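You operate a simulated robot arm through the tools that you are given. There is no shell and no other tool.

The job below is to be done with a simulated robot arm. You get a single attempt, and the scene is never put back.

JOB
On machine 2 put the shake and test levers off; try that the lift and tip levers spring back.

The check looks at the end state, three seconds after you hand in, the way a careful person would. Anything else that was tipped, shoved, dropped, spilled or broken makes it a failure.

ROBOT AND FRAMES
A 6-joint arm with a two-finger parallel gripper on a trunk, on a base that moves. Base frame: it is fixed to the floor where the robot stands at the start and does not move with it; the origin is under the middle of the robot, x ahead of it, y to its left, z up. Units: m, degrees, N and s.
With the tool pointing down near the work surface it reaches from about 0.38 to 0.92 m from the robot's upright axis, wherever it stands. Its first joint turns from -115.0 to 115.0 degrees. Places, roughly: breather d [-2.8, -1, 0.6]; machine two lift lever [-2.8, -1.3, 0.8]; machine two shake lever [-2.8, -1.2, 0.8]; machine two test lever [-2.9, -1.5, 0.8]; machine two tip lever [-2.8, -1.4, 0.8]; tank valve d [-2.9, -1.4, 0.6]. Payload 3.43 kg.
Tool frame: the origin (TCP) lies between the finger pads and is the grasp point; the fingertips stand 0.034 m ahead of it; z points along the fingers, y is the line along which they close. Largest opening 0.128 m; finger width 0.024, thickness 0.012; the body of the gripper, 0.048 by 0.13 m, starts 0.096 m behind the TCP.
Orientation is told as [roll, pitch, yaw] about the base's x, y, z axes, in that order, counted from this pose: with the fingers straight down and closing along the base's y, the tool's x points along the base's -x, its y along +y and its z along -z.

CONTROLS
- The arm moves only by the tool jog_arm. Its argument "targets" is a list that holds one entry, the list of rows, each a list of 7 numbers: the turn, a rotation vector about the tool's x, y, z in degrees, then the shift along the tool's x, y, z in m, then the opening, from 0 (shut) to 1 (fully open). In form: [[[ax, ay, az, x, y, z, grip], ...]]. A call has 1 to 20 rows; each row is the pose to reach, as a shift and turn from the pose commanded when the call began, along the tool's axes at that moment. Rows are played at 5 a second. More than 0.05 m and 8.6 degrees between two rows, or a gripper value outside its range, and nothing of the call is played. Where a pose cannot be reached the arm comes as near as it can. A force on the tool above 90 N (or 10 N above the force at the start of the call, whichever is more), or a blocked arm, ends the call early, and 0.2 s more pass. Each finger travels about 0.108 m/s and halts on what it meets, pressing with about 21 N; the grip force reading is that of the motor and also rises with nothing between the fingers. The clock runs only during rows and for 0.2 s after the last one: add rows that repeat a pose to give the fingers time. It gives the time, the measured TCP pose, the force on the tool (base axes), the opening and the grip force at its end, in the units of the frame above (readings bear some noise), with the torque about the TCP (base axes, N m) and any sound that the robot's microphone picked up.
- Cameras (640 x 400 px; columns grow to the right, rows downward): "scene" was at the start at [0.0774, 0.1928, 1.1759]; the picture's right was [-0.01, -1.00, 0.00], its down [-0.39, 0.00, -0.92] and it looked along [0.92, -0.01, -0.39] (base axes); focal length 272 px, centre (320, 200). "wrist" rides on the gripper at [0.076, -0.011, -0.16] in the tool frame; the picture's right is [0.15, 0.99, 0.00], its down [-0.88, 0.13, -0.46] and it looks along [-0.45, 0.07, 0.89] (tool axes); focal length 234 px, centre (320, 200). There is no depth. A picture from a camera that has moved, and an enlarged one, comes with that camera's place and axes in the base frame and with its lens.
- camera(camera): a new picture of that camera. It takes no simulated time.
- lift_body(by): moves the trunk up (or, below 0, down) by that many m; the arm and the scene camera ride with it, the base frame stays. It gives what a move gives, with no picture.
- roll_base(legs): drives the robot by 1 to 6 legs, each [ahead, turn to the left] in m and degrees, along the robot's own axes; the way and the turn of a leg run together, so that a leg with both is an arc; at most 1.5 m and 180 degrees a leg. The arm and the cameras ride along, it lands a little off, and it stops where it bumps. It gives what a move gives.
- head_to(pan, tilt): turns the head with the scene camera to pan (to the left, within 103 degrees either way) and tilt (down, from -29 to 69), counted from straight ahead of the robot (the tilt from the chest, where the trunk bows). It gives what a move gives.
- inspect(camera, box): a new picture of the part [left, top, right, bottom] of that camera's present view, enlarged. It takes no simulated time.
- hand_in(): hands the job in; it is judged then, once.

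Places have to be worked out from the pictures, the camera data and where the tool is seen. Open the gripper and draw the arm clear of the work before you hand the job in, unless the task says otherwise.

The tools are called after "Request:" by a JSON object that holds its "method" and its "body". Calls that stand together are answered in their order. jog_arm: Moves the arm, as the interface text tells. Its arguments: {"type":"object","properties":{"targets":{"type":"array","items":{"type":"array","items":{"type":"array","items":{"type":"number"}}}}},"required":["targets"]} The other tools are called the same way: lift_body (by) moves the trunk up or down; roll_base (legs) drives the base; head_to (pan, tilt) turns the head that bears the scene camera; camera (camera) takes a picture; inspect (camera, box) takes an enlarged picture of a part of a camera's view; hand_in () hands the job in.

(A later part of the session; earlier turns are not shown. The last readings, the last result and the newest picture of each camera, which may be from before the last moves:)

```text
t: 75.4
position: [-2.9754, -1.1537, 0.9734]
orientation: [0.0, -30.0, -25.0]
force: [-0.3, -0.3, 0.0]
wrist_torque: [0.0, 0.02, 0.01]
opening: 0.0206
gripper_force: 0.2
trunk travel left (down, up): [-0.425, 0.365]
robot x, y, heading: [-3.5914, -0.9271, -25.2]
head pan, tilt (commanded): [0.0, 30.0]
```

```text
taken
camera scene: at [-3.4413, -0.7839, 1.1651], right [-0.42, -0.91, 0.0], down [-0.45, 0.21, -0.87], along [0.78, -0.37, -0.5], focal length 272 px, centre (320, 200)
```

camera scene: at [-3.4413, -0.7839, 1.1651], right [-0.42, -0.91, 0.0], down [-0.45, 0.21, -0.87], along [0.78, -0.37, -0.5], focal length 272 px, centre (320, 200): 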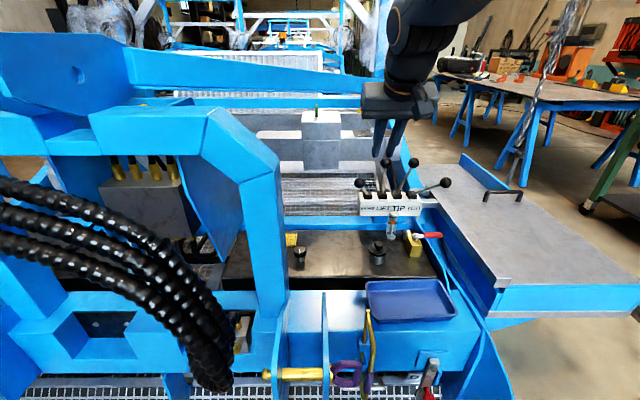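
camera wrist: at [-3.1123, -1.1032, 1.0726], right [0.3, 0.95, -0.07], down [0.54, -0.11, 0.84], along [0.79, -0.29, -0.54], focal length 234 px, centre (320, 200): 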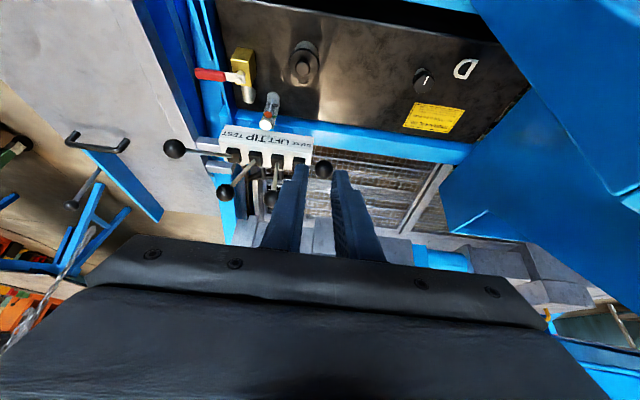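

Everything is clear. I slide the tool along its own axis about 0.22 m to a point behind the shake knob (n≈2.11, z≈0.78), about 6 cm short of it.

Request:
{"method": "jog_arm", "body": {"targets": [[[0, 0, 0, 0.001, 0.004, 0.044, 0.19], [0, 0, 0, 0.002, 0.008, 0.088, 0.19], [0, 0, 0, 0.003, 0.012, 0.132, 0.19], [0, 0, 0, 0.004, 0.0165, 0.176, 0.19], [0, 0, 0, 0.004, 0.0165, 0.2, 0.19], [0, 0, 0, 0.004, 0.0165, 0.22, 0.19], [0, 0, 0, 0.004, 0.0165, 0.22, 0.19]]]}}

Request:
{"method": "camera", "body": {"camera": "wrist"}}

Request:
{"method": "inspect", "body": {"camera": "scene", "box": [330, 130, 490, 230]}}

```text
t: 77.0
position: [-2.8716, -1.1851, 0.7783]
orientation: [-0.1, -30.0, -25.0]
force: [1.2, -0.4, 0.4]
wrist_torque: [-0.01, 0.0, 0.0]
opening: 0.0241
gripper_force: 0.0
trunk travel left (down, up): [-0.425, 0.365]
robot x, y, heading: [-3.5928, -0.9285, -24.8]
head pan, tilt (commanded): [0.0, 30.0]
```

```text
taken
camera wrist: at [-3.0089, -1.1338, 0.8783], right [0.3, 0.95, -0.07], down [0.54, -0.11, 0.84], along [0.79, -0.29, -0.54], focal length 234 px, centre (320, 200)
```

wrist: 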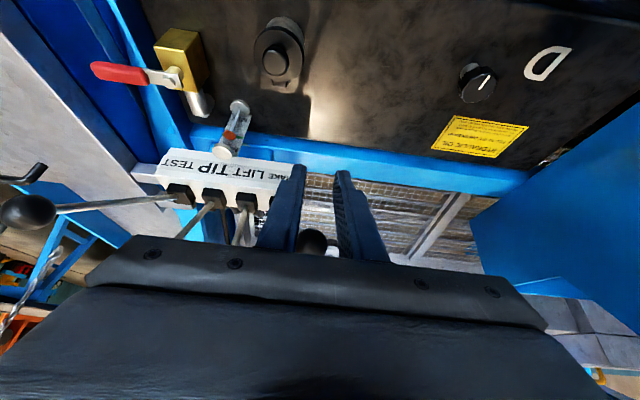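

```text
4.00 times, centred on (410, 180) of scene
camera zoom: at [-3.4414, -0.7839, 1.1651], right [-0.42, -0.91, 0.0], down [-0.45, 0.21, -0.87], along [0.78, -0.37, -0.5], focal length 1088 px, centre (-40, 280)
```

zoom: 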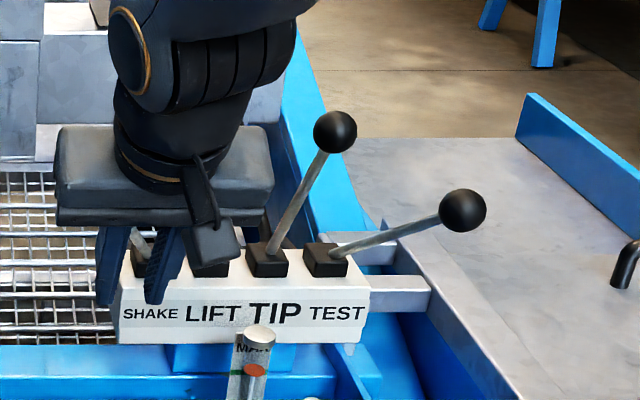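

The wrist view shows the shake ball centred between the fingers, exactly where predicted. I now nudge forward to contact and push along its arc to about 36°, watching the force.

Request:
{"method": "jog_arm", "body": {"targets": [[[0, 0, 0, -0.026, 0, 0.015, 0.19], [0, 0, 0, -0.0486, 0, 0.0258, 0.19], [0, 0, 0, -0.064, 0, 0.0251, 0.19], [0, 0, 0, -0.0779, 0, 0.022, 0.19], [0, 0, 0, -0.0893, 0, 0.0204, 0.19], [0, 0, 0, -0.0893, 0, 0.0204, 0.19]]]}}

Request:
{"method": "camera", "body": {"camera": "wrist"}}

Request:
{"method": "inspect", "body": {"camera": "scene", "box": [330, 130, 490, 230]}}

```text
t: 78.4
position: [-2.7923, -1.222, 0.8081]
orientation: [0.1, -29.9, -25.1]
force: [0.9, -0.8, -0.1]
wrist_torque: [0.02, -0.02, 0.02]
opening: 0.0242
gripper_force: 0.0
trunk travel left (down, up): [-0.425, 0.365]
robot x, y, heading: [-3.5917, -0.9292, -25.1]
head pan, tilt (commanded): [0.0, 30.0]
```

```text
taken
camera wrist: at [-2.929, -1.1712, 0.9074], right [0.3, 0.95, -0.07], down [0.54, -0.11, 0.84], along [0.79, -0.29, -0.55], focal length 234 px, centre (320, 200)
```

wrist: 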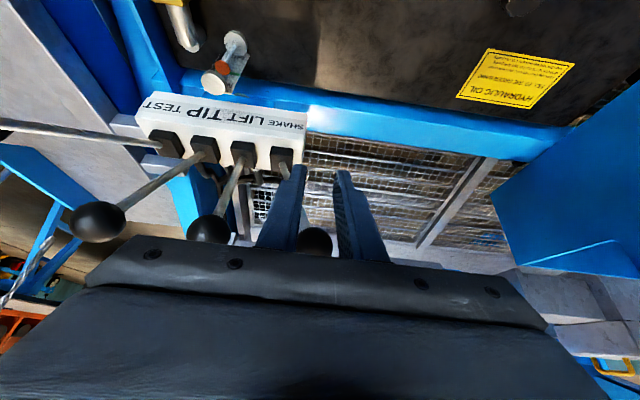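

```text
4.00 times, centred on (410, 180) of scene
camera zoom: at [-3.4412, -0.784, 1.1651], right [-0.42, -0.91, 0.0], down [-0.45, 0.21, -0.87], along [0.78, -0.37, -0.5], focal length 1088 px, centre (-40, 280)
```

zoom: 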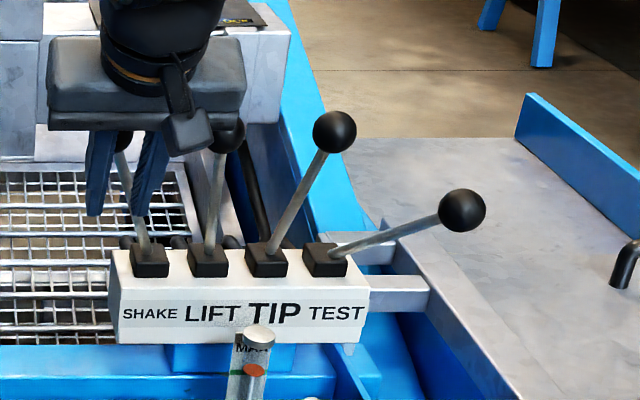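

The shake lever has swung to line up with the lift lever (and apparently clicked into its middle place ahead of the fingers, with no force left). I back off 6 cm and look closely at it.

Request:
{"method": "jog_arm", "body": {"targets": [[[0, 0, 0, 0.026, 0, -0.015, 0.19], [0, 0, 0, 0.052, 0, -0.03, 0.19], [0, 0, 0, 0.06, 0, -0.07, 0.19], [0, 0, 0, 0.06, 0, -0.11, 0.19], [0, 0, 0, 0.06, 0, -0.15, 0.19], [0, 0, 0, 0.06, 0, -0.15, 0.19]]]}}

Request:
{"method": "inspect", "body": {"camera": "scene", "box": [330, 130, 490, 230]}}

Request:
{"method": "inspect", "body": {"camera": "wrist", "box": [120, 80, 360, 230]}}

```text
t: 79.8
position: [-2.9105, -1.1678, 0.9071]
orientation: [-0.1, -30.0, -25.0]
force: [0.0, -0.8, -0.5]
wrist_torque: [-0.03, -0.03, 0.01]
opening: 0.0242
gripper_force: 0.0
trunk travel left (down, up): [-0.425, 0.365]
robot x, y, heading: [-3.5914, -0.9264, -24.8]
head pan, tilt (commanded): [0.0, 30.0]
```

```text
4.00 times, centred on (410, 180) of scene
camera zoom: at [-3.4412, -0.7839, 1.1651], right [-0.42, -0.91, 0.0], down [-0.45, 0.21, -0.87], along [0.78, -0.37, -0.5], focal length 1088 px, centre (-40, 280)
```

zoom: 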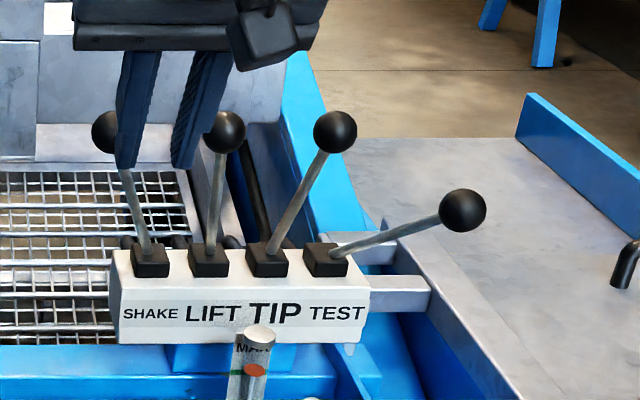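

```text
2.67 times, centred on (240, 155) of wrist
camera zoom: at [-3.0469, -1.1166, 1.0069], right [0.3, 0.95, -0.07], down [0.54, -0.11, 0.83], along [0.79, -0.29, -0.55], focal length 624 px, centre (533, 320)
```

zoom: 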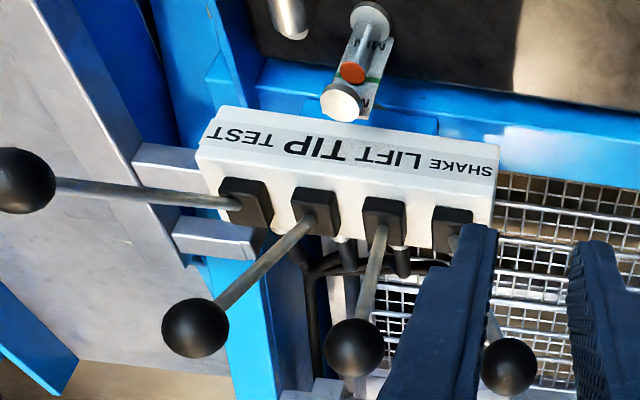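

Shake now stands exactly in line with lift and tip (ball spacing 112, 224, 335 px at the same row), so it is off. Next I shift 0.27 m right above knob level and descend behind the test knob at s≈2.551.

Request:
{"method": "jog_arm", "body": {"targets": [[[0, 0, 0, 0, -0.045, 0, 0.19], [0, 0, 0, 0, -0.09, 0, 0.19], [0, 0, 0, 0, -0.135, 0, 0.19], [0, 0, 0, 0, -0.18, 0, 0.19], [0, 0, 0, 0, -0.225, 0, 0.19], [0, 0, 0, 0, -0.27, 0, 0.19], [0, 0, 0, 0.009, -0.27, 0.044, 0.19], [0, 0, 0, 0.018, -0.27, 0.088, 0.19], [0, 0, 0, 0.027, -0.27, 0.131, 0.19], [0, 0, 0, 0.027, -0.27, 0.131, 0.19]]]}}

Request:
{"method": "camera", "body": {"camera": "wrist"}}

Request:
{"method": "inspect", "body": {"camera": "scene", "box": [330, 130, 490, 230]}}

```text
t: 82.0
position: [-2.9838, -1.4318, 0.7799]
orientation: [0.0, -30.0, -25.0]
force: [0.4, 0.3, 0.2]
wrist_torque: [-0.03, 0.01, 0.01]
opening: 0.0242
gripper_force: 0.0
trunk travel left (down, up): [-0.425, 0.365]
robot x, y, heading: [-3.588, -0.9242, -25.0]
head pan, tilt (commanded): [0.0, 30.0]
```

```text
taken
camera wrist: at [-3.1208, -1.3804, 0.8801], right [0.3, 0.95, -0.07], down [0.54, -0.11, 0.84], along [0.79, -0.29, -0.54], focal length 234 px, centre (320, 200)
```

wrist: 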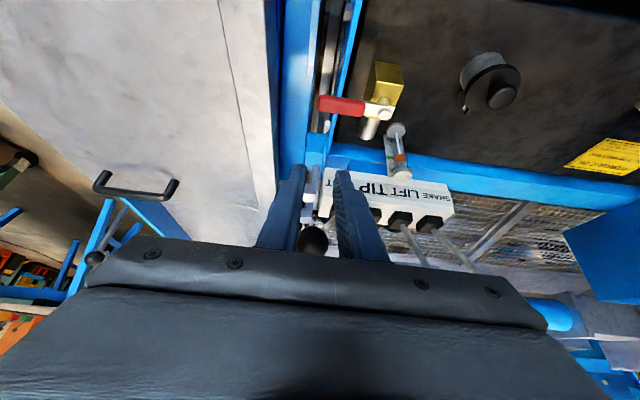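

```text
4.00 times, centred on (410, 180) of scene
camera zoom: at [-3.4414, -0.7839, 1.1651], right [-0.42, -0.91, 0.0], down [-0.45, 0.21, -0.87], along [0.78, -0.37, -0.5], focal length 1088 px, centre (-40, 280)
```

zoom: 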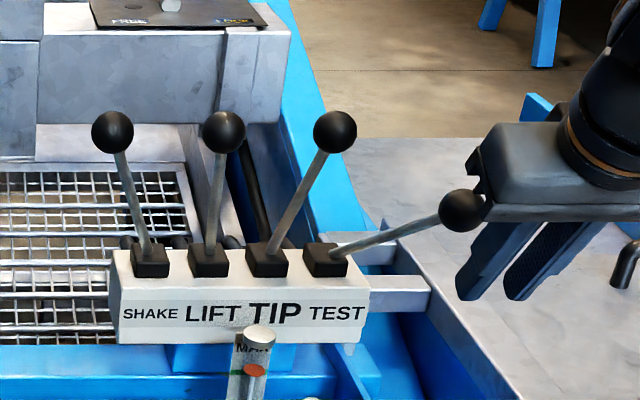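

The test ball sits between the fingers in the wrist view just as shake did. I make the same push.

Request:
{"method": "jog_arm", "body": {"targets": [[[0, 0, 0, -0.026, 0, 0.015, 0.19], [0, 0, 0, -0.0486, 0, 0.0258, 0.19], [0, 0, 0, -0.064, 0, 0.0251, 0.19], [0, 0, 0, -0.0779, 0, 0.022, 0.19], [0, 0, 0, -0.0893, 0, 0.0204, 0.19], [0, 0, 0, -0.0893, 0, 0.0204, 0.19]]]}}

Request:
{"method": "camera", "body": {"camera": "wrist"}}

Request:
{"method": "inspect", "body": {"camera": "scene", "box": [330, 130, 490, 230]}}

```text
t: 83.4
position: [-2.9038, -1.4677, 0.8076]
orientation: [0.0, -30.0, -24.9]
force: [0.2, 0.4, -0.1]
wrist_torque: [-0.02, 0.03, 0.0]
opening: 0.0243
gripper_force: 0.0
trunk travel left (down, up): [-0.425, 0.365]
robot x, y, heading: [-3.5913, -0.9281, -24.8]
head pan, tilt (commanded): [0.0, 30.0]
```

```text
taken
camera wrist: at [-3.0414, -1.4169, 0.9076], right [0.3, 0.95, -0.07], down [0.54, -0.11, 0.84], along [0.79, -0.29, -0.54], focal length 234 px, centre (320, 200)
```

wrist: 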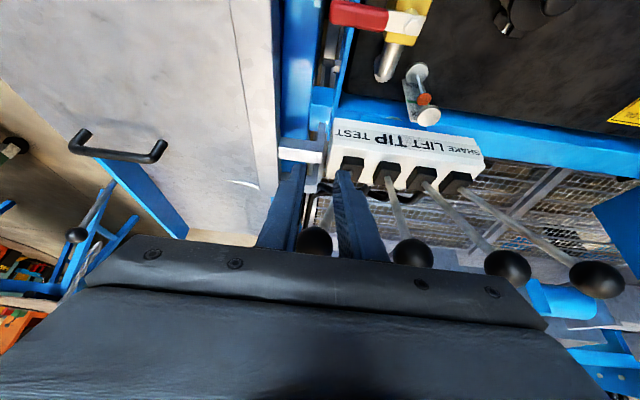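

```text
4.00 times, centred on (410, 180) of scene
camera zoom: at [-3.4412, -0.7841, 1.1651], right [-0.42, -0.91, 0.0], down [-0.45, 0.21, -0.87], along [0.78, -0.37, -0.5], focal length 1088 px, centre (-40, 280)
```

zoom: 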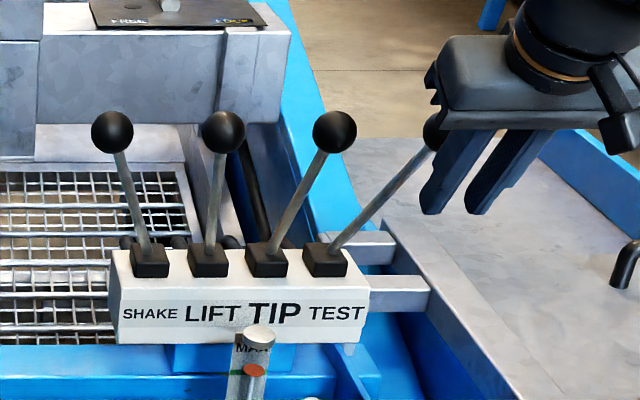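

Test now lines up with the others (four balls evenly spaced in both views). I back off and rise as before to verify.

Request:
{"method": "jog_arm", "body": {"targets": [[[0, 0, 0, 0.026, 0, -0.015, 0.19], [0, 0, 0, 0.052, 0, -0.03, 0.19], [0, 0, 0, 0.06, 0, -0.07, 0.19], [0, 0, 0, 0.06, 0, -0.11, 0.19], [0, 0, 0, 0.06, 0, -0.15, 0.19], [0, 0, 0, 0.06, 0, -0.15, 0.19]]]}}

Request:
{"method": "inspect", "body": {"camera": "scene", "box": [330, 130, 490, 230]}}

Request:
{"method": "camera", "body": {"camera": "wrist"}}

```text
t: 84.8
position: [-3.0195, -1.4137, 0.9046]
orientation: [0.0, -30.0, -25.1]
force: [0.3, 0.6, 1.0]
wrist_torque: [0.02, 0.03, -0.01]
opening: 0.0243
gripper_force: 0.1
trunk travel left (down, up): [-0.425, 0.365]
robot x, y, heading: [-3.5913, -0.9237, -25.0]
head pan, tilt (commanded): [0.0, 30.0]
```

```text
4.00 times, centred on (410, 180) of scene
camera zoom: at [-3.4413, -0.784, 1.1651], right [-0.42, -0.91, 0.0], down [-0.45, 0.21, -0.87], along [0.78, -0.37, -0.5], focal length 1088 px, centre (-40, 280)
```

zoom: 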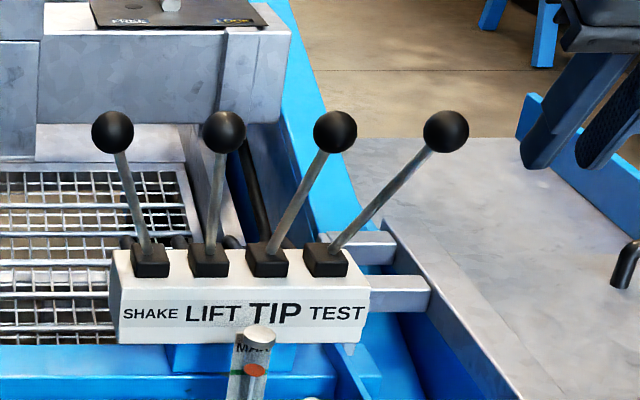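

```text
taken
camera wrist: at [-3.1564, -1.3628, 1.0043], right [0.3, 0.95, -0.07], down [0.54, -0.11, 0.83], along [0.79, -0.29, -0.55], focal length 234 px, centre (320, 200)
```

wrist: 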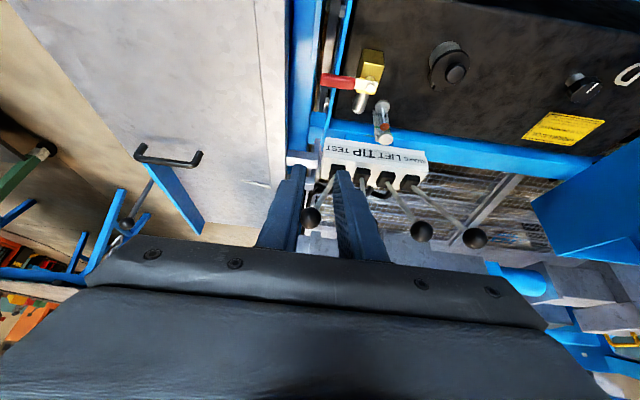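

Both switches are done: all four knobs at the same row, evenly spaced. Now for the tip lever: I shift left 0.089 m and come down behind its knob (n≈2.06, z≈0.822), 5 cm short of it.

Request:
{"method": "jog_arm", "body": {"targets": [[[0, 0, 0, 0, 0.045, 0, 0.19], [0, 0, 0, 0, 0.089, 0, 0.19], [0, 0, 0, -0.012, 0.089, 0.04, 0.19], [0, 0, 0, -0.024, 0.089, 0.08, 0.19], [0, 0, 0, -0.0349, 0.089, 0.1155, 0.19], [0, 0, 0, -0.0349, 0.089, 0.1155, 0.19]]]}}

Request:
{"method": "camera", "body": {"camera": "wrist"}}

Request:
{"method": "inspect", "body": {"camera": "scene", "box": [330, 130, 490, 230]}}

```text
t: 86.2
position: [-2.9001, -1.3714, 0.8205]
orientation: [0.1, -29.9, -25.0]
force: [-0.2, -0.4, 0.3]
wrist_torque: [-0.04, -0.02, -0.02]
opening: 0.0243
gripper_force: 0.0
trunk travel left (down, up): [-0.425, 0.365]
robot x, y, heading: [-3.592, -0.9255, -25.1]
head pan, tilt (commanded): [0.0, 30.0]
```

```text
taken
camera wrist: at [-3.0371, -1.3195, 0.9208], right [0.3, 0.95, -0.07], down [0.54, -0.11, 0.84], along [0.79, -0.29, -0.55], focal length 234 px, centre (320, 200)
```

wrist: 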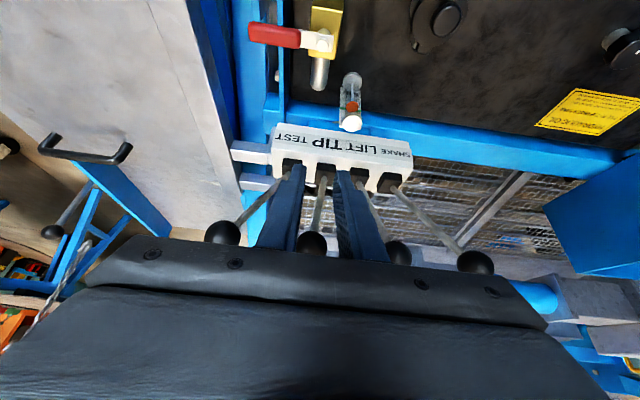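

```text
4.00 times, centred on (410, 180) of scene
camera zoom: at [-3.4414, -0.7839, 1.1651], right [-0.42, -0.91, 0.0], down [-0.45, 0.21, -0.87], along [0.78, -0.37, -0.5], focal length 1088 px, centre (-40, 280)
```

zoom: 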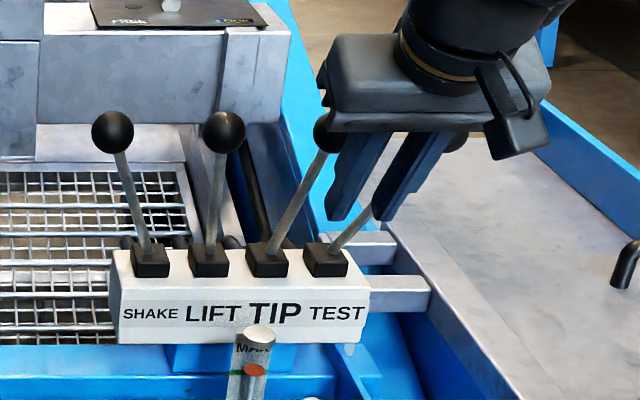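

The tip ball is between the fingers and lift/test are clear on each side. I push it forward about 17° along its arc and hold, to see it deflect and feel the spring.

Request:
{"method": "jog_arm", "body": {"targets": [[[0, 0, 0, -0.0346, 0, 0.02, 0.19], [0, 0, 0, -0.0562, 0, 0.0307, 0.19], [0, 0, 0, -0.0723, 0, 0.0348, 0.19], [0, 0, 0, -0.09, 0, 0.0381, 0.19], [0, 0, 0, -0.1043, 0, 0.0434, 0.19], [0, 0, 0, -0.1043, 0, 0.0434, 0.19]]]}}

Request:
{"method": "camera", "body": {"camera": "wrist"}}

Request:
{"method": "inspect", "body": {"camera": "scene", "box": [330, 130, 490, 230]}}

```text
t: 87.6
position: [-2.8004, -1.4169, 0.8373]
orientation: [-0.1, -30.0, -24.9]
force: [-2.0, 6.2, -4.4]
wrist_torque: [-0.05, 0.12, 0.13]
opening: 0.0272
gripper_force: 2.5
trunk travel left (down, up): [-0.425, 0.365]
robot x, y, heading: [-3.5911, -0.9241, -25.3]
head pan, tilt (commanded): [0.0, 30.0]
```

```text
taken
camera wrist: at [-2.9366, -1.3654, 0.9382], right [0.3, 0.95, -0.07], down [0.54, -0.11, 0.83], along [0.79, -0.29, -0.55], focal length 234 px, centre (320, 200)
```

wrist: 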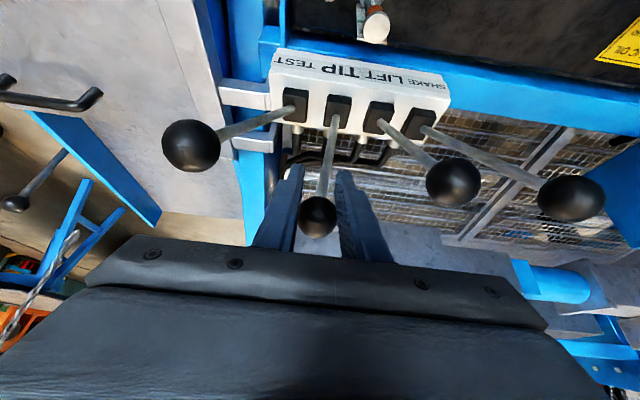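

```text
4.00 times, centred on (410, 180) of scene
camera zoom: at [-3.4413, -0.7837, 1.165], right [-0.42, -0.91, 0.0], down [-0.45, 0.21, -0.87], along [0.79, -0.37, -0.5], focal length 1088 px, centre (-40, 280)
```

zoom: 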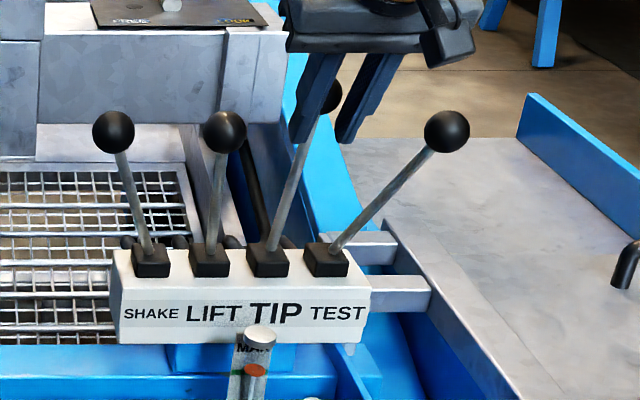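

Tip is deflected ahead of the others with a spring force of about 8 N. I push another 1.4 cm so the throw is plainly large, then will release.

Request:
{"method": "jog_arm", "body": {"targets": [[[0, 0, 0, -0.0063, 0, 0.003, 0.19], [0, 0, 0, -0.0126, 0, 0.0061, 0.19], [0, 0, 0, -0.0126, 0, 0.0061, 0.19]]]}}

Request:
{"method": "camera", "body": {"camera": "wrist"}}

Request:
{"method": "inspect", "body": {"camera": "scene", "box": [330, 130, 490, 230]}}

```text
t: 88.4
position: [-2.7869, -1.4221, 0.838]
orientation: [0.0, -29.9, -24.8]
force: [-3.6, 19.2, -7.4]
wrist_torque: [-0.13, 0.09, 0.39]
opening: 0.0332
gripper_force: 7.8
trunk travel left (down, up): [-0.425, 0.365]
robot x, y, heading: [-3.5891, -0.9267, -24.9]
head pan, tilt (commanded): [0.0, 30.0]
```

```text
taken
camera wrist: at [-2.9244, -1.3712, 0.9392], right [0.3, 0.95, -0.07], down [0.54, -0.11, 0.83], along [0.79, -0.29, -0.55], focal length 234 px, centre (320, 200)
```

wrist: 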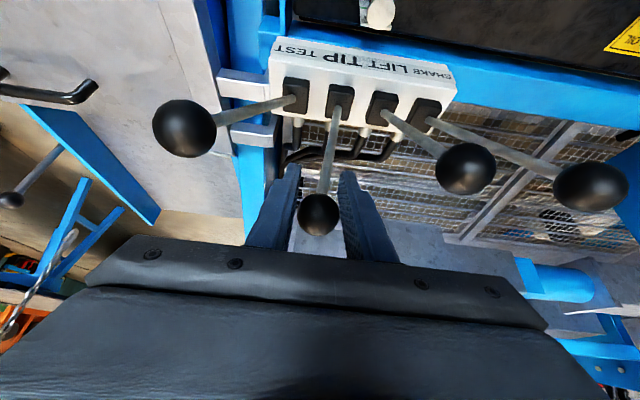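

```text
4.00 times, centred on (410, 180) of scene
camera zoom: at [-3.4414, -0.7831, 1.165], right [-0.42, -0.91, 0.0], down [-0.45, 0.21, -0.87], along [0.79, -0.37, -0.5], focal length 1088 px, centre (-40, 280)
```

zoom: 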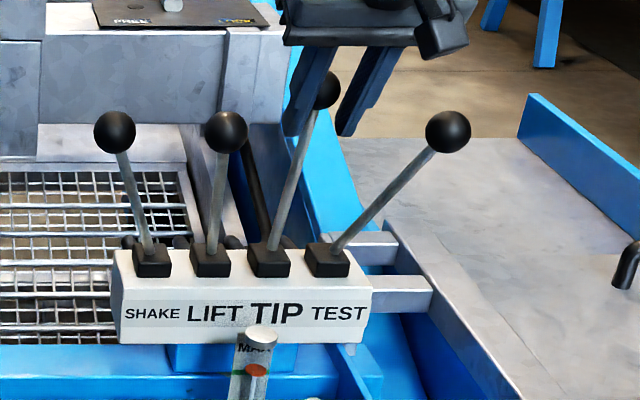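

The ball has wedged between the fingers (opening 33 mm, ~20 N), so the lever is about at its stop. I now open the gripper to 6 cm to let the lever go free and see whether it springs back.

Request:
{"method": "jog_arm", "body": {"targets": [[[0, 0, 0, 0, 0, 0, 0.47], [0, 0, 0, 0, 0, 0, 0.47], [0, 0, 0, 0, 0, 0, 0.47], [0, 0, 0, 0, 0, 0, 0.47]]]}}

Request:
{"method": "camera", "body": {"camera": "wrist"}}

Request:
{"method": "inspect", "body": {"camera": "scene", "box": [330, 130, 490, 230]}}

```text
t: 89.4
position: [-2.7868, -1.4244, 0.8391]
orientation: [0.0, -30.0, -24.9]
force: [0.4, 0.2, 0.3]
wrist_torque: [-0.02, -0.01, 0.0]
opening: 0.0604
gripper_force: 0.1
trunk travel left (down, up): [-0.425, 0.365]
robot x, y, heading: [-3.591, -0.9234, -25.0]
head pan, tilt (commanded): [0.0, 30.0]
```

```text
taken
camera wrist: at [-2.9249, -1.3727, 0.9398], right [0.3, 0.95, -0.07], down [0.54, -0.11, 0.84], along [0.79, -0.29, -0.55], focal length 234 px, centre (320, 200)
```

wrist: 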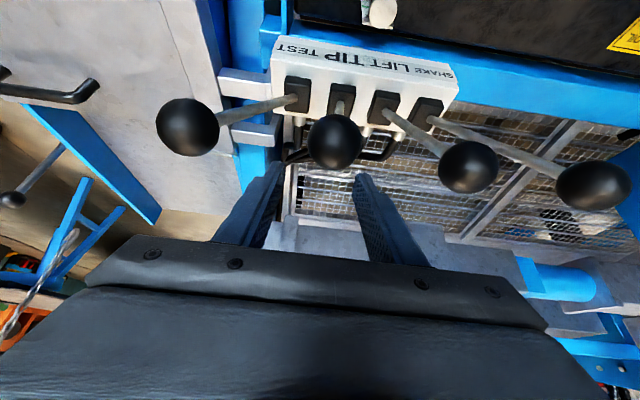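

```text
4.00 times, centred on (410, 180) of scene
camera zoom: at [-3.4413, -0.7839, 1.1651], right [-0.42, -0.91, 0.0], down [-0.45, 0.21, -0.87], along [0.78, -0.37, -0.5], focal length 1088 px, centre (-40, 280)
```

zoom: 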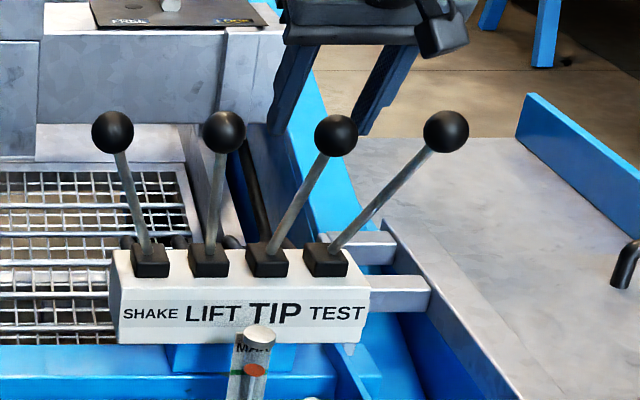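

Tip sprang back on release to its place beside the others (maybe 3 px low, possibly still settling). The fingers are now on the far side of the ball, so I close them to a 2.4 cm gap to also try the pull direction, and look at where the lever settled.

Request:
{"method": "jog_arm", "body": {"targets": [[[0, 0, 0, 0, 0, 0, 0.19], [0, 0, 0, 0, 0, 0, 0.19], [0, 0, 0, 0, 0, 0, 0.19], [0, 0, 0, 0, 0, 0, 0.19]]]}}

Request:
{"method": "inspect", "body": {"camera": "scene", "box": [330, 130, 490, 230]}}

Request:
{"method": "inspect", "body": {"camera": "wrist", "box": [130, 30, 450, 230]}}

```text
t: 90.4
position: [-2.7878, -1.4237, 0.8408]
orientation: [0.0, -30.0, -24.9]
force: [0.2, -0.4, -0.4]
wrist_torque: [0.0, 0.01, 0.0]
opening: 0.0245
gripper_force: 0.0
trunk travel left (down, up): [-0.425, 0.365]
robot x, y, heading: [-3.5915, -0.9247, -25.1]
head pan, tilt (commanded): [0.0, 30.0]
```

```text
4.00 times, centred on (410, 180) of scene
camera zoom: at [-3.4413, -0.7839, 1.1651], right [-0.42, -0.91, 0.0], down [-0.45, 0.21, -0.87], along [0.78, -0.37, -0.5], focal length 1088 px, centre (-40, 280)
```

zoom: 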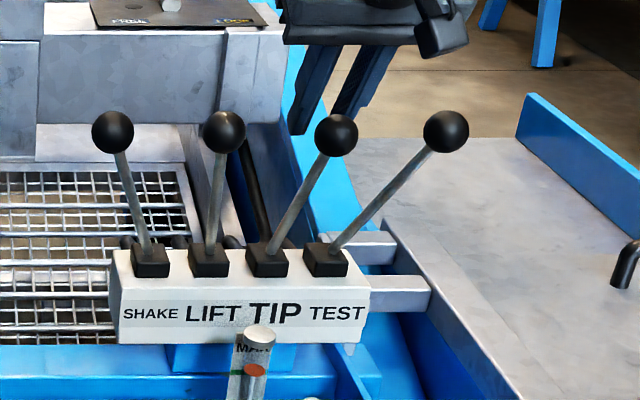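

```text
2.00 times, centred on (290, 130) of wrist
camera zoom: at [-2.9247, -1.3725, 0.9398], right [0.3, 0.95, -0.07], down [0.54, -0.11, 0.84], along [0.79, -0.29, -0.55], focal length 468 px, centre (380, 340)
```

zoom: 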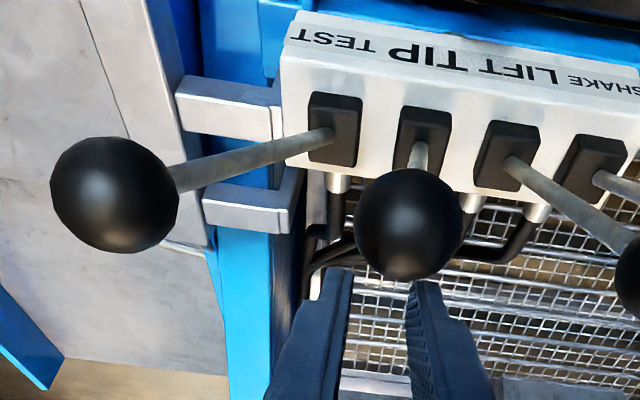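

Tip rests again beside its neighbours, within a degree or so. I now pull it gently toward me by about 17° to try the other direction too.

Request:
{"method": "jog_arm", "body": {"targets": [[[0, 0, 0, 0.0126, 0, -0.0142, 0.19], [0, 0, 0, 0.0273, 0, -0.0158, 0.19], [0, 0, 0, 0.0415, 0, -0.0153, 0.19], [0, 0, 0, 0.0611, 0, -0.0122, 0.19], [0, 0, 0, 0.0611, 0, -0.0122, 0.19]]]}}

Request:
{"method": "inspect", "body": {"camera": "scene", "box": [330, 130, 490, 230]}}

Request:
{"method": "inspect", "body": {"camera": "wrist", "box": [130, 30, 450, 230]}}

```text
t: 91.6
position: [-2.8398, -1.3993, 0.8206]
orientation: [0.0, -30.2, -24.9]
force: [4.8, 2.6, 4.2]
wrist_torque: [0.05, -0.07, -0.13]
opening: 0.0267
gripper_force: 2.6
trunk travel left (down, up): [-0.425, 0.365]
robot x, y, heading: [-3.5907, -0.9258, -25.2]
head pan, tilt (commanded): [0.0, 30.0]
```

```text
4.00 times, centred on (410, 180) of scene
camera zoom: at [-3.4413, -0.7836, 1.1651], right [-0.42, -0.91, 0.0], down [-0.45, 0.21, -0.87], along [0.79, -0.37, -0.5], focal length 1088 px, centre (-40, 280)
```

zoom: 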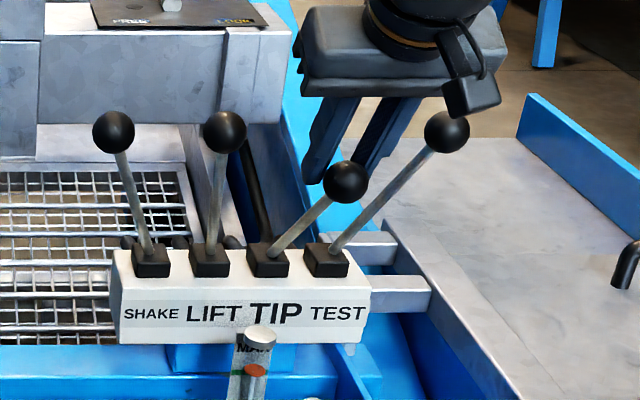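

```text
2.00 times, centred on (290, 130) of wrist
camera zoom: at [-2.9779, -1.3476, 0.9206], right [0.3, 0.95, -0.07], down [0.54, -0.11, 0.84], along [0.79, -0.29, -0.54], focal length 468 px, centre (380, 340)
```

zoom: 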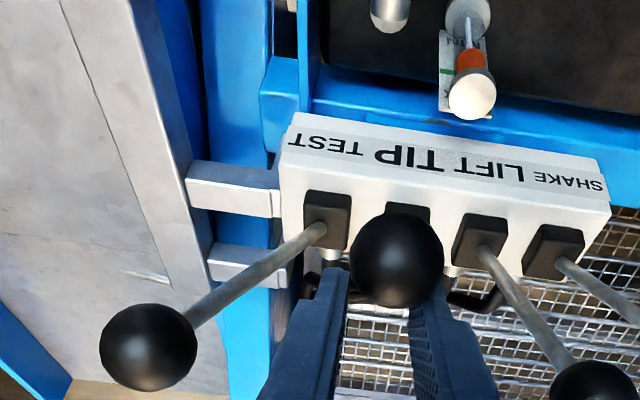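

Tip follows toward me against ~7 N of spring. I open the fingers to let it go and check that it returns.

Request:
{"method": "jog_arm", "body": {"targets": [[[0, 0, 0, 0, 0, 0, 0.47], [0, 0, 0, 0, 0, 0, 0.47], [0, 0, 0, 0, 0, 0, 0.47], [0, 0, 0, 0, 0, 0, 0.47], [0, 0, 0, 0, 0, 0, 0.47]]]}}

Request:
{"method": "inspect", "body": {"camera": "scene", "box": [330, 130, 490, 230]}}

Request:
{"method": "inspect", "body": {"camera": "wrist", "box": [130, 30, 450, 230]}}

```text
t: 92.8
position: [-2.8412, -1.3998, 0.82]
orientation: [-0.1, -30.0, -25.0]
force: [0.2, -0.3, -0.3]
wrist_torque: [-0.02, 0.02, 0.0]
opening: 0.0604
gripper_force: 0.0
trunk travel left (down, up): [-0.425, 0.365]
robot x, y, heading: [-3.5953, -0.9259, -25.0]
head pan, tilt (commanded): [0.0, 30.0]
```

```text
4.00 times, centred on (410, 180) of scene
camera zoom: at [-3.4413, -0.7839, 1.1651], right [-0.42, -0.91, 0.0], down [-0.45, 0.21, -0.87], along [0.78, -0.37, -0.5], focal length 1088 px, centre (-40, 280)
```

zoom: 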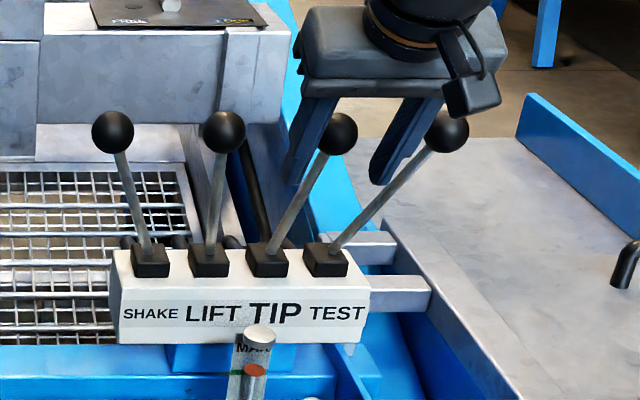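

```text
2.00 times, centred on (290, 130) of wrist
camera zoom: at [-2.9783, -1.3483, 0.9203], right [0.3, 0.95, -0.07], down [0.54, -0.11, 0.84], along [0.79, -0.29, -0.55], focal length 468 px, centre (380, 340)
```

zoom: 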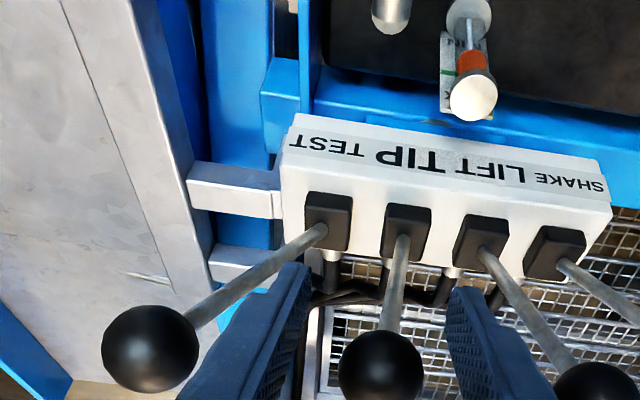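

Tip returned to its place again. I rise clear along the tool axis, shift left 0.0885 m to the lift lever, narrow the fingers and come down behind its knob.

Request:
{"method": "jog_arm", "body": {"targets": [[[0, 0, 0, 0, 0, -0.04, 0.47], [0, 0, 0, 0, 0, -0.08, 0.47], [0, 0, 0, 0, 0, -0.12, 0.47], [0, 0, 0, 0, 0.045, -0.12, 0.3], [0, 0, 0, 0, 0.0885, -0.12, 0.19], [0, 0, 0, 0, 0.0885, -0.12, 0.19], [0, 0, 0, 0.019, 0.0885, -0.091, 0.19], [0, 0, 0, 0.038, 0.0885, -0.0623, 0.19], [0, 0, 0, 0.057, 0.0885, -0.0334, 0.19], [0, 0, 0, 0.057, 0.0885, -0.0334, 0.19]]]}}

Request:
{"method": "inspect", "body": {"camera": "scene", "box": [330, 130, 490, 230]}}

Request:
{"method": "camera", "body": {"camera": "wrist"}}

```text
t: 95.0
position: [-2.8632, -1.2921, 0.8195]
orientation: [0.0, -30.0, -25.0]
force: [-0.3, 0.1, -0.1]
wrist_torque: [0.01, -0.01, 0.0]
opening: 0.0243
gripper_force: 0.0
trunk travel left (down, up): [-0.425, 0.365]
robot x, y, heading: [-3.5903, -0.9265, -25.0]
head pan, tilt (commanded): [0.0, 30.0]
```

```text
4.00 times, centred on (410, 180) of scene
camera zoom: at [-3.4413, -0.7838, 1.1651], right [-0.42, -0.91, 0.0], down [-0.45, 0.21, -0.87], along [0.78, -0.37, -0.5], focal length 1088 px, centre (-40, 280)
```

zoom: 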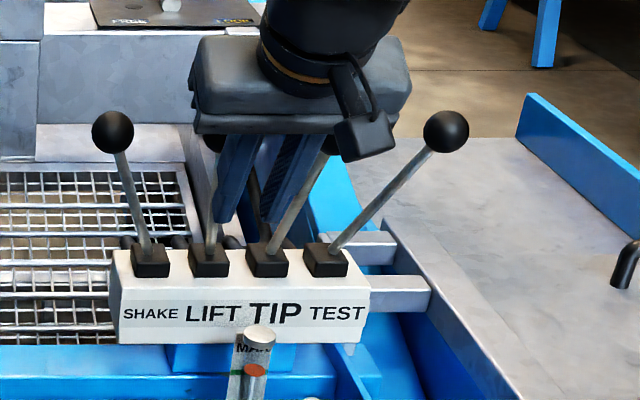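

```text
taken
camera wrist: at [-3.0013, -1.24, 0.9198], right [0.3, 0.95, -0.07], down [0.54, -0.11, 0.84], along [0.79, -0.29, -0.55], focal length 234 px, centre (320, 200)
```

wrist: 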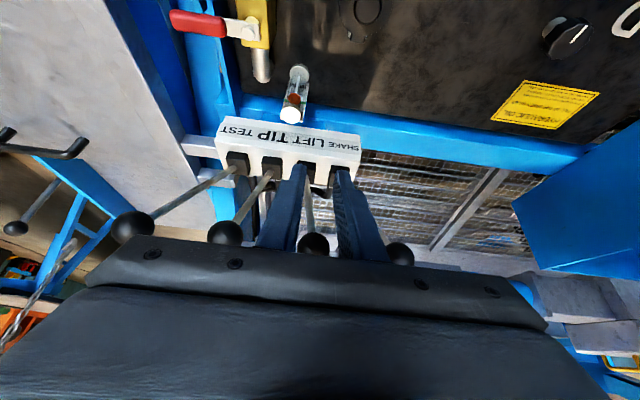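

The lift knob is centred between the fingers. I push it forward along the same path and hold.

Request:
{"method": "jog_arm", "body": {"targets": [[[0, 0, 0, -0.0346, 0, 0.02, 0.19], [0, 0, 0, -0.0562, 0, 0.0307, 0.19], [0, 0, 0, -0.0723, 0, 0.0348, 0.19], [0, 0, 0, -0.09, 0, 0.0381, 0.19], [0, 0, 0, -0.1043, 0, 0.0434, 0.19], [0, 0, 0, -0.113, 0, 0.0475, 0.19], [0, 0, 0, -0.113, 0, 0.0475, 0.19]]]}}

Request:
{"method": "inspect", "body": {"camera": "scene", "box": [330, 130, 490, 230]}}

Request:
{"method": "camera", "body": {"camera": "wrist"}}

```text
t: 96.6
position: [-2.7526, -1.3414, 0.8333]
orientation: [0.0, -29.8, -24.8]
force: [-10.8, 10.9, -6.9]
wrist_torque: [-0.12, 0.06, 0.24]
opening: 0.0275
gripper_force: 2.9
trunk travel left (down, up): [-0.425, 0.365]
robot x, y, heading: [-3.5926, -0.9285, -25.0]
head pan, tilt (commanded): [0.0, 30.0]
```

```text
4.00 times, centred on (410, 180) of scene
camera zoom: at [-3.4415, -0.7834, 1.165], right [-0.42, -0.91, 0.0], down [-0.45, 0.21, -0.87], along [0.79, -0.37, -0.5], focal length 1088 px, centre (-40, 280)
```

zoom: 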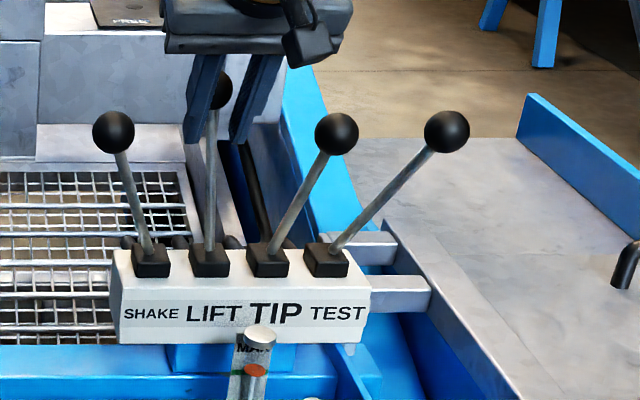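

```text
taken
camera wrist: at [-2.8908, -1.2897, 0.9344], right [0.3, 0.95, -0.07], down [0.54, -0.11, 0.83], along [0.78, -0.29, -0.55], focal length 234 px, centre (320, 200)
```

wrist: 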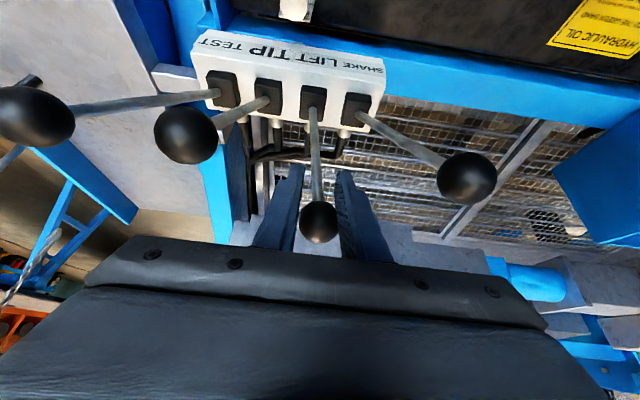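

Lift is pushed well forward with ~17 N against the fingers. I open the fingers to release it and see if it springs back.

Request:
{"method": "jog_arm", "body": {"targets": [[[0, 0, 0, 0, 0, 0, 0.47], [0, 0, 0, 0, 0, 0, 0.47], [0, 0, 0, 0, 0, 0, 0.47], [0, 0, 0, 0, 0, 0, 0.47], [0, 0, 0, 0, 0, 0, 0.47]]]}}

Request:
{"method": "inspect", "body": {"camera": "scene", "box": [330, 130, 490, 230]}}

Request:
{"method": "camera", "body": {"camera": "wrist"}}

```text
t: 97.8
position: [-2.7536, -1.3413, 0.8359]
orientation: [0.0, -30.1, -24.9]
force: [0.1, 0.0, 0.8]
wrist_torque: [-0.02, 0.01, 0.03]
opening: 0.0602
gripper_force: 0.0
trunk travel left (down, up): [-0.425, 0.365]
robot x, y, heading: [-3.5945, -0.9224, -25.1]
head pan, tilt (commanded): [0.0, 30.0]
```

```text
4.00 times, centred on (410, 180) of scene
camera zoom: at [-3.4413, -0.7838, 1.1651], right [-0.42, -0.91, 0.0], down [-0.45, 0.21, -0.87], along [0.78, -0.37, -0.5], focal length 1088 px, centre (-40, 280)
```

zoom: 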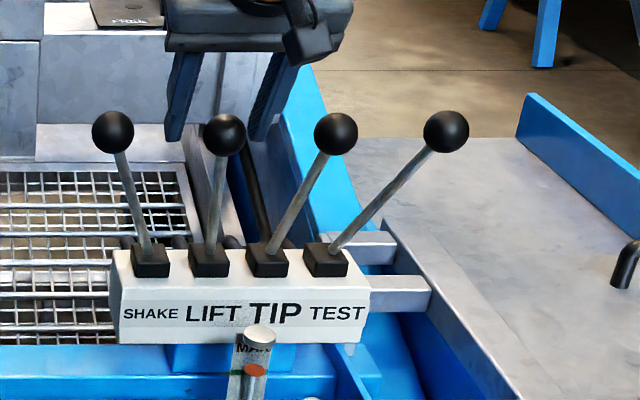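

```text
taken
camera wrist: at [-2.8905, -1.2907, 0.9353], right [0.3, 0.95, -0.07], down [0.54, -0.11, 0.84], along [0.79, -0.29, -0.55], focal length 234 px, centre (320, 200)
```

wrist: 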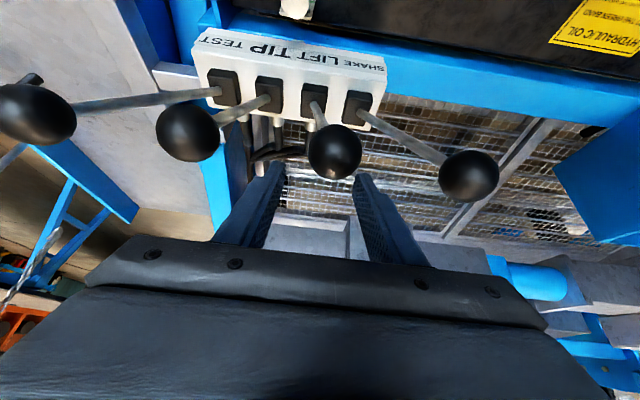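

Lift sprang back as well. As with tip, I close the fingers on its far side and pull it about 17° toward me.

Request:
{"method": "jog_arm", "body": {"targets": [[[0, 0, 0, -0.0072, 0, -0.0005, 0.47], [0, 0, 0, -0.0072, 0, -0.0005, 0.19], [0, 0, 0, -0.0072, 0, -0.0005, 0.19], [0, 0, 0, -0.0072, 0, -0.0005, 0.19], [0, 0, 0, 0.0087, 0, -0.016, 0.19], [0, 0, 0, 0.0225, 0, -0.017, 0.19], [0, 0, 0, 0.0367, 0, -0.0164, 0.19], [0, 0, 0, 0.0565, 0, -0.0136, 0.19], [0, 0, 0, 0.0565, 0, -0.0136, 0.19]]]}}

Request:
{"method": "inspect", "body": {"camera": "scene", "box": [330, 130, 490, 230]}}

Request:
{"method": "camera", "body": {"camera": "wrist"}}

```text
t: 99.8
position: [-2.8038, -1.3172, 0.8191]
orientation: [0.0, -30.1, -25.0]
force: [4.8, 1.4, 3.7]
wrist_torque: [-0.03, -0.06, -0.12]
opening: 0.0264
gripper_force: 1.1
trunk travel left (down, up): [-0.425, 0.365]
robot x, y, heading: [-3.5955, -0.9284, -24.9]
head pan, tilt (commanded): [0.0, 30.0]
```

```text
4.00 times, centred on (410, 180) of scene
camera zoom: at [-3.4413, -0.7836, 1.1651], right [-0.42, -0.91, 0.0], down [-0.45, 0.21, -0.87], along [0.79, -0.37, -0.5], focal length 1088 px, centre (-40, 280)
```

zoom: 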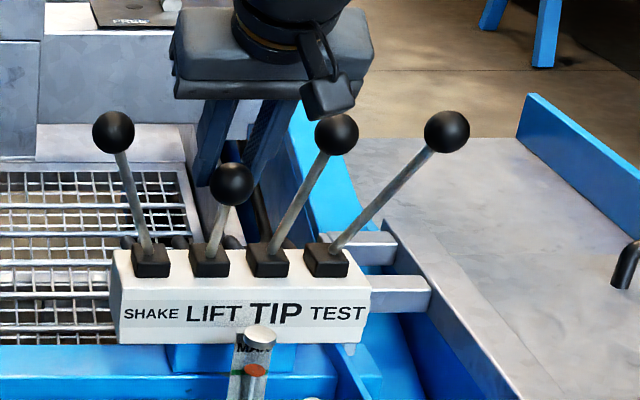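

```text
taken
camera wrist: at [-2.9408, -1.2657, 0.9192], right [0.3, 0.95, -0.07], down [0.54, -0.11, 0.84], along [0.79, -0.29, -0.54], focal length 234 px, centre (320, 200)
```

wrist: 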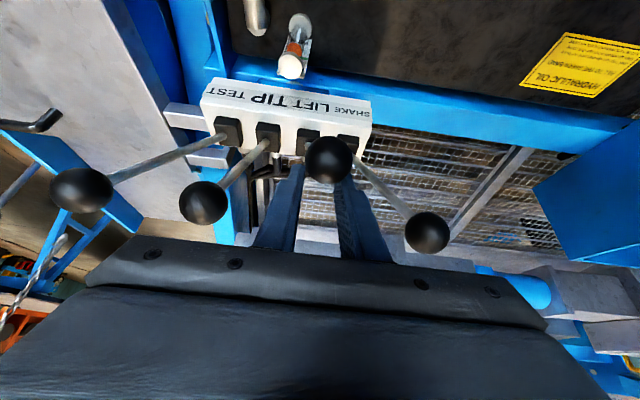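

Lift has followed toward me with ~6 N of spring. I open the fingers to let it return, then check.

Request:
{"method": "jog_arm", "body": {"targets": [[[0, 0, 0, 0, 0, 0, 0.47], [0, 0, 0, 0, 0, 0, 0.47], [0, 0, 0, 0, 0, 0, 0.47], [0, 0, 0, 0, 0, 0, 0.47], [0, 0, 0, 0, 0, 0, 0.47]]]}}

Request:
{"method": "inspect", "body": {"camera": "scene", "box": [330, 130, 490, 230]}}

Request:
{"method": "camera", "body": {"camera": "wrist"}}

```text
t: 101.0
position: [-2.8031, -1.3187, 0.8189]
orientation: [-0.1, -30.0, -25.0]
force: [-0.6, 0.5, 0.3]
wrist_torque: [-0.03, -0.01, 0.0]
opening: 0.0602
gripper_force: 0.1
trunk travel left (down, up): [-0.425, 0.365]
robot x, y, heading: [-3.5955, -0.93, -25.4]
head pan, tilt (commanded): [0.0, 30.0]
```

```text
4.00 times, centred on (410, 180) of scene
camera zoom: at [-3.4413, -0.7838, 1.1651], right [-0.42, -0.91, 0.0], down [-0.45, 0.21, -0.87], along [0.78, -0.37, -0.5], focal length 1088 px, centre (-40, 280)
```

zoom: 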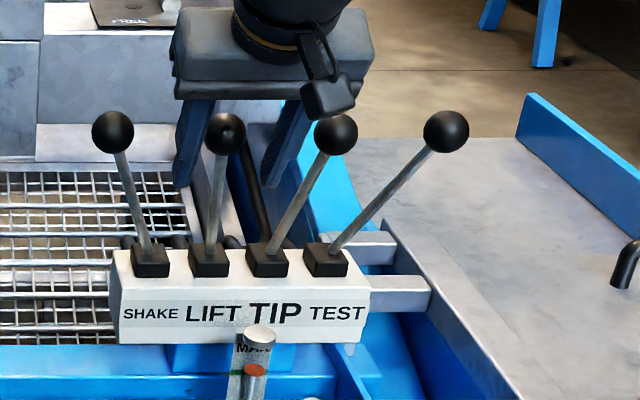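

```text
taken
camera wrist: at [-2.941, -1.2662, 0.919], right [0.3, 0.95, -0.07], down [0.54, -0.11, 0.84], along [0.79, -0.29, -0.55], focal length 234 px, centre (320, 200)
```

wrist: 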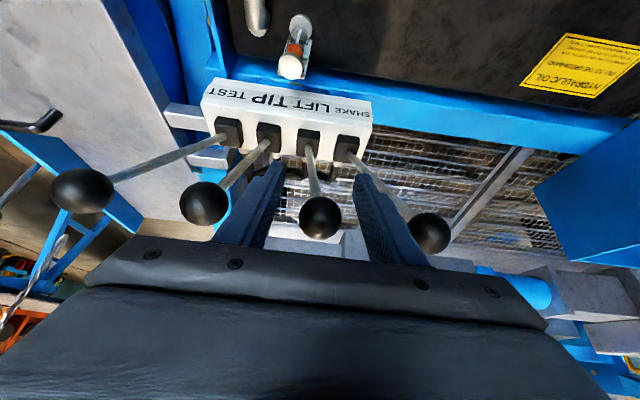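

All four levers stand in line again, with lift and tip having sprung back from both directions. I withdraw the tool upward along its axis, then back toward the robot, opening the gripper fully once clear.

Request:
{"method": "jog_arm", "body": {"targets": [[[0, 0, 0, 0, 0, -0.045, 0.47], [0, 0, 0, 0, 0, -0.09, 0.47], [0, 0, 0, 0, 0, -0.135, 0.47], [0, 0, 0, 0, 0, -0.18, 0.47], [0, 0, 0, 0.04, 0, -0.205, 0.47], [0, 0, 0, 0.08, 0, -0.23, 0.7], [0, 0, 0, 0.12, 0, -0.255, 1.0], [0, 0, 0, 0.16, 0, -0.28, 1.0], [0, 0, 0, 0.16, 0, -0.28, 1.0], [0, 0, 0, 0.16, 0, -0.28, 1.0]]]}}

Request:
{"method": "camera", "body": {"camera": "scene"}}

Request:
{"method": "inspect", "body": {"camera": "scene", "box": [330, 130, 490, 230]}}

Request:
{"method": "camera", "body": {"camera": "wrist"}}

```text
t: 103.2
position: [-3.0564, -1.2012, 0.9847]
orientation: [0.1, -30.0, -25.0]
force: [-1.2, -0.1, 0.2]
wrist_torque: [0.02, -0.01, 0.01]
opening: 0.1279
gripper_force: 0.1
trunk travel left (down, up): [-0.425, 0.365]
robot x, y, heading: [-3.5868, -0.9244, -25.0]
head pan, tilt (commanded): [0.0, 30.0]
```

```text
taken
camera scene: at [-3.4413, -0.7838, 1.1651], right [-0.42, -0.91, 0.0], down [-0.45, 0.21, -0.87], along [0.78, -0.37, -0.5], focal length 272 px, centre (320, 200)
```

scene: 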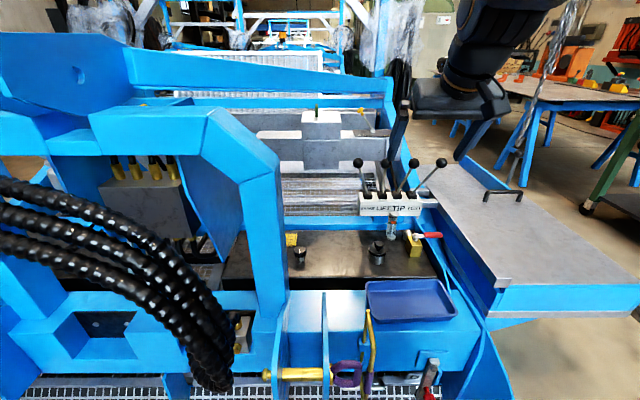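

```text
4.00 times, centred on (410, 180) of scene
camera zoom: at [-3.4413, -0.7838, 1.1651], right [-0.42, -0.91, 0.0], down [-0.45, 0.21, -0.87], along [0.78, -0.37, -0.5], focal length 1088 px, centre (-40, 280)
```

zoom: 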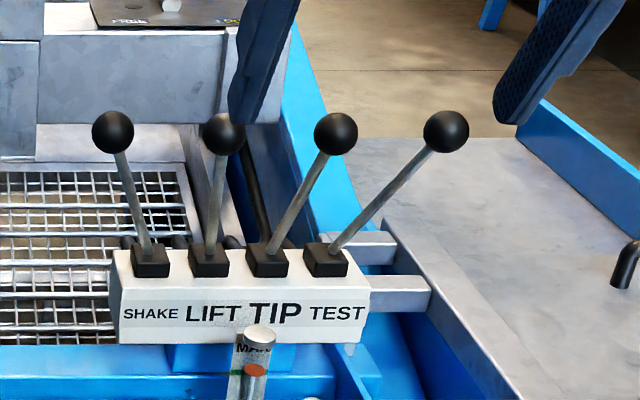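

```text
taken
camera wrist: at [-3.1923, -1.1494, 1.0848], right [0.3, 0.95, -0.07], down [0.54, -0.11, 0.83], along [0.79, -0.29, -0.55], focal length 234 px, centre (320, 200)
```

wrist: 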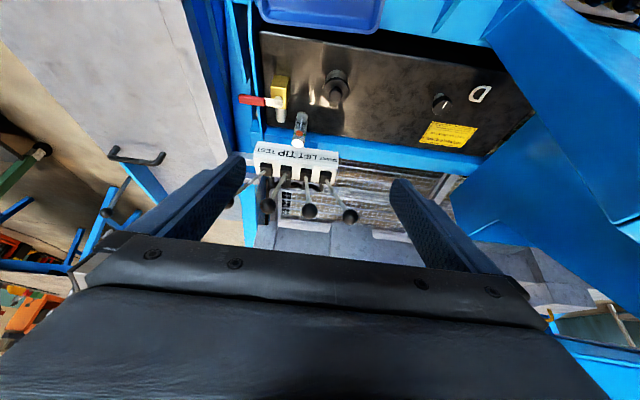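

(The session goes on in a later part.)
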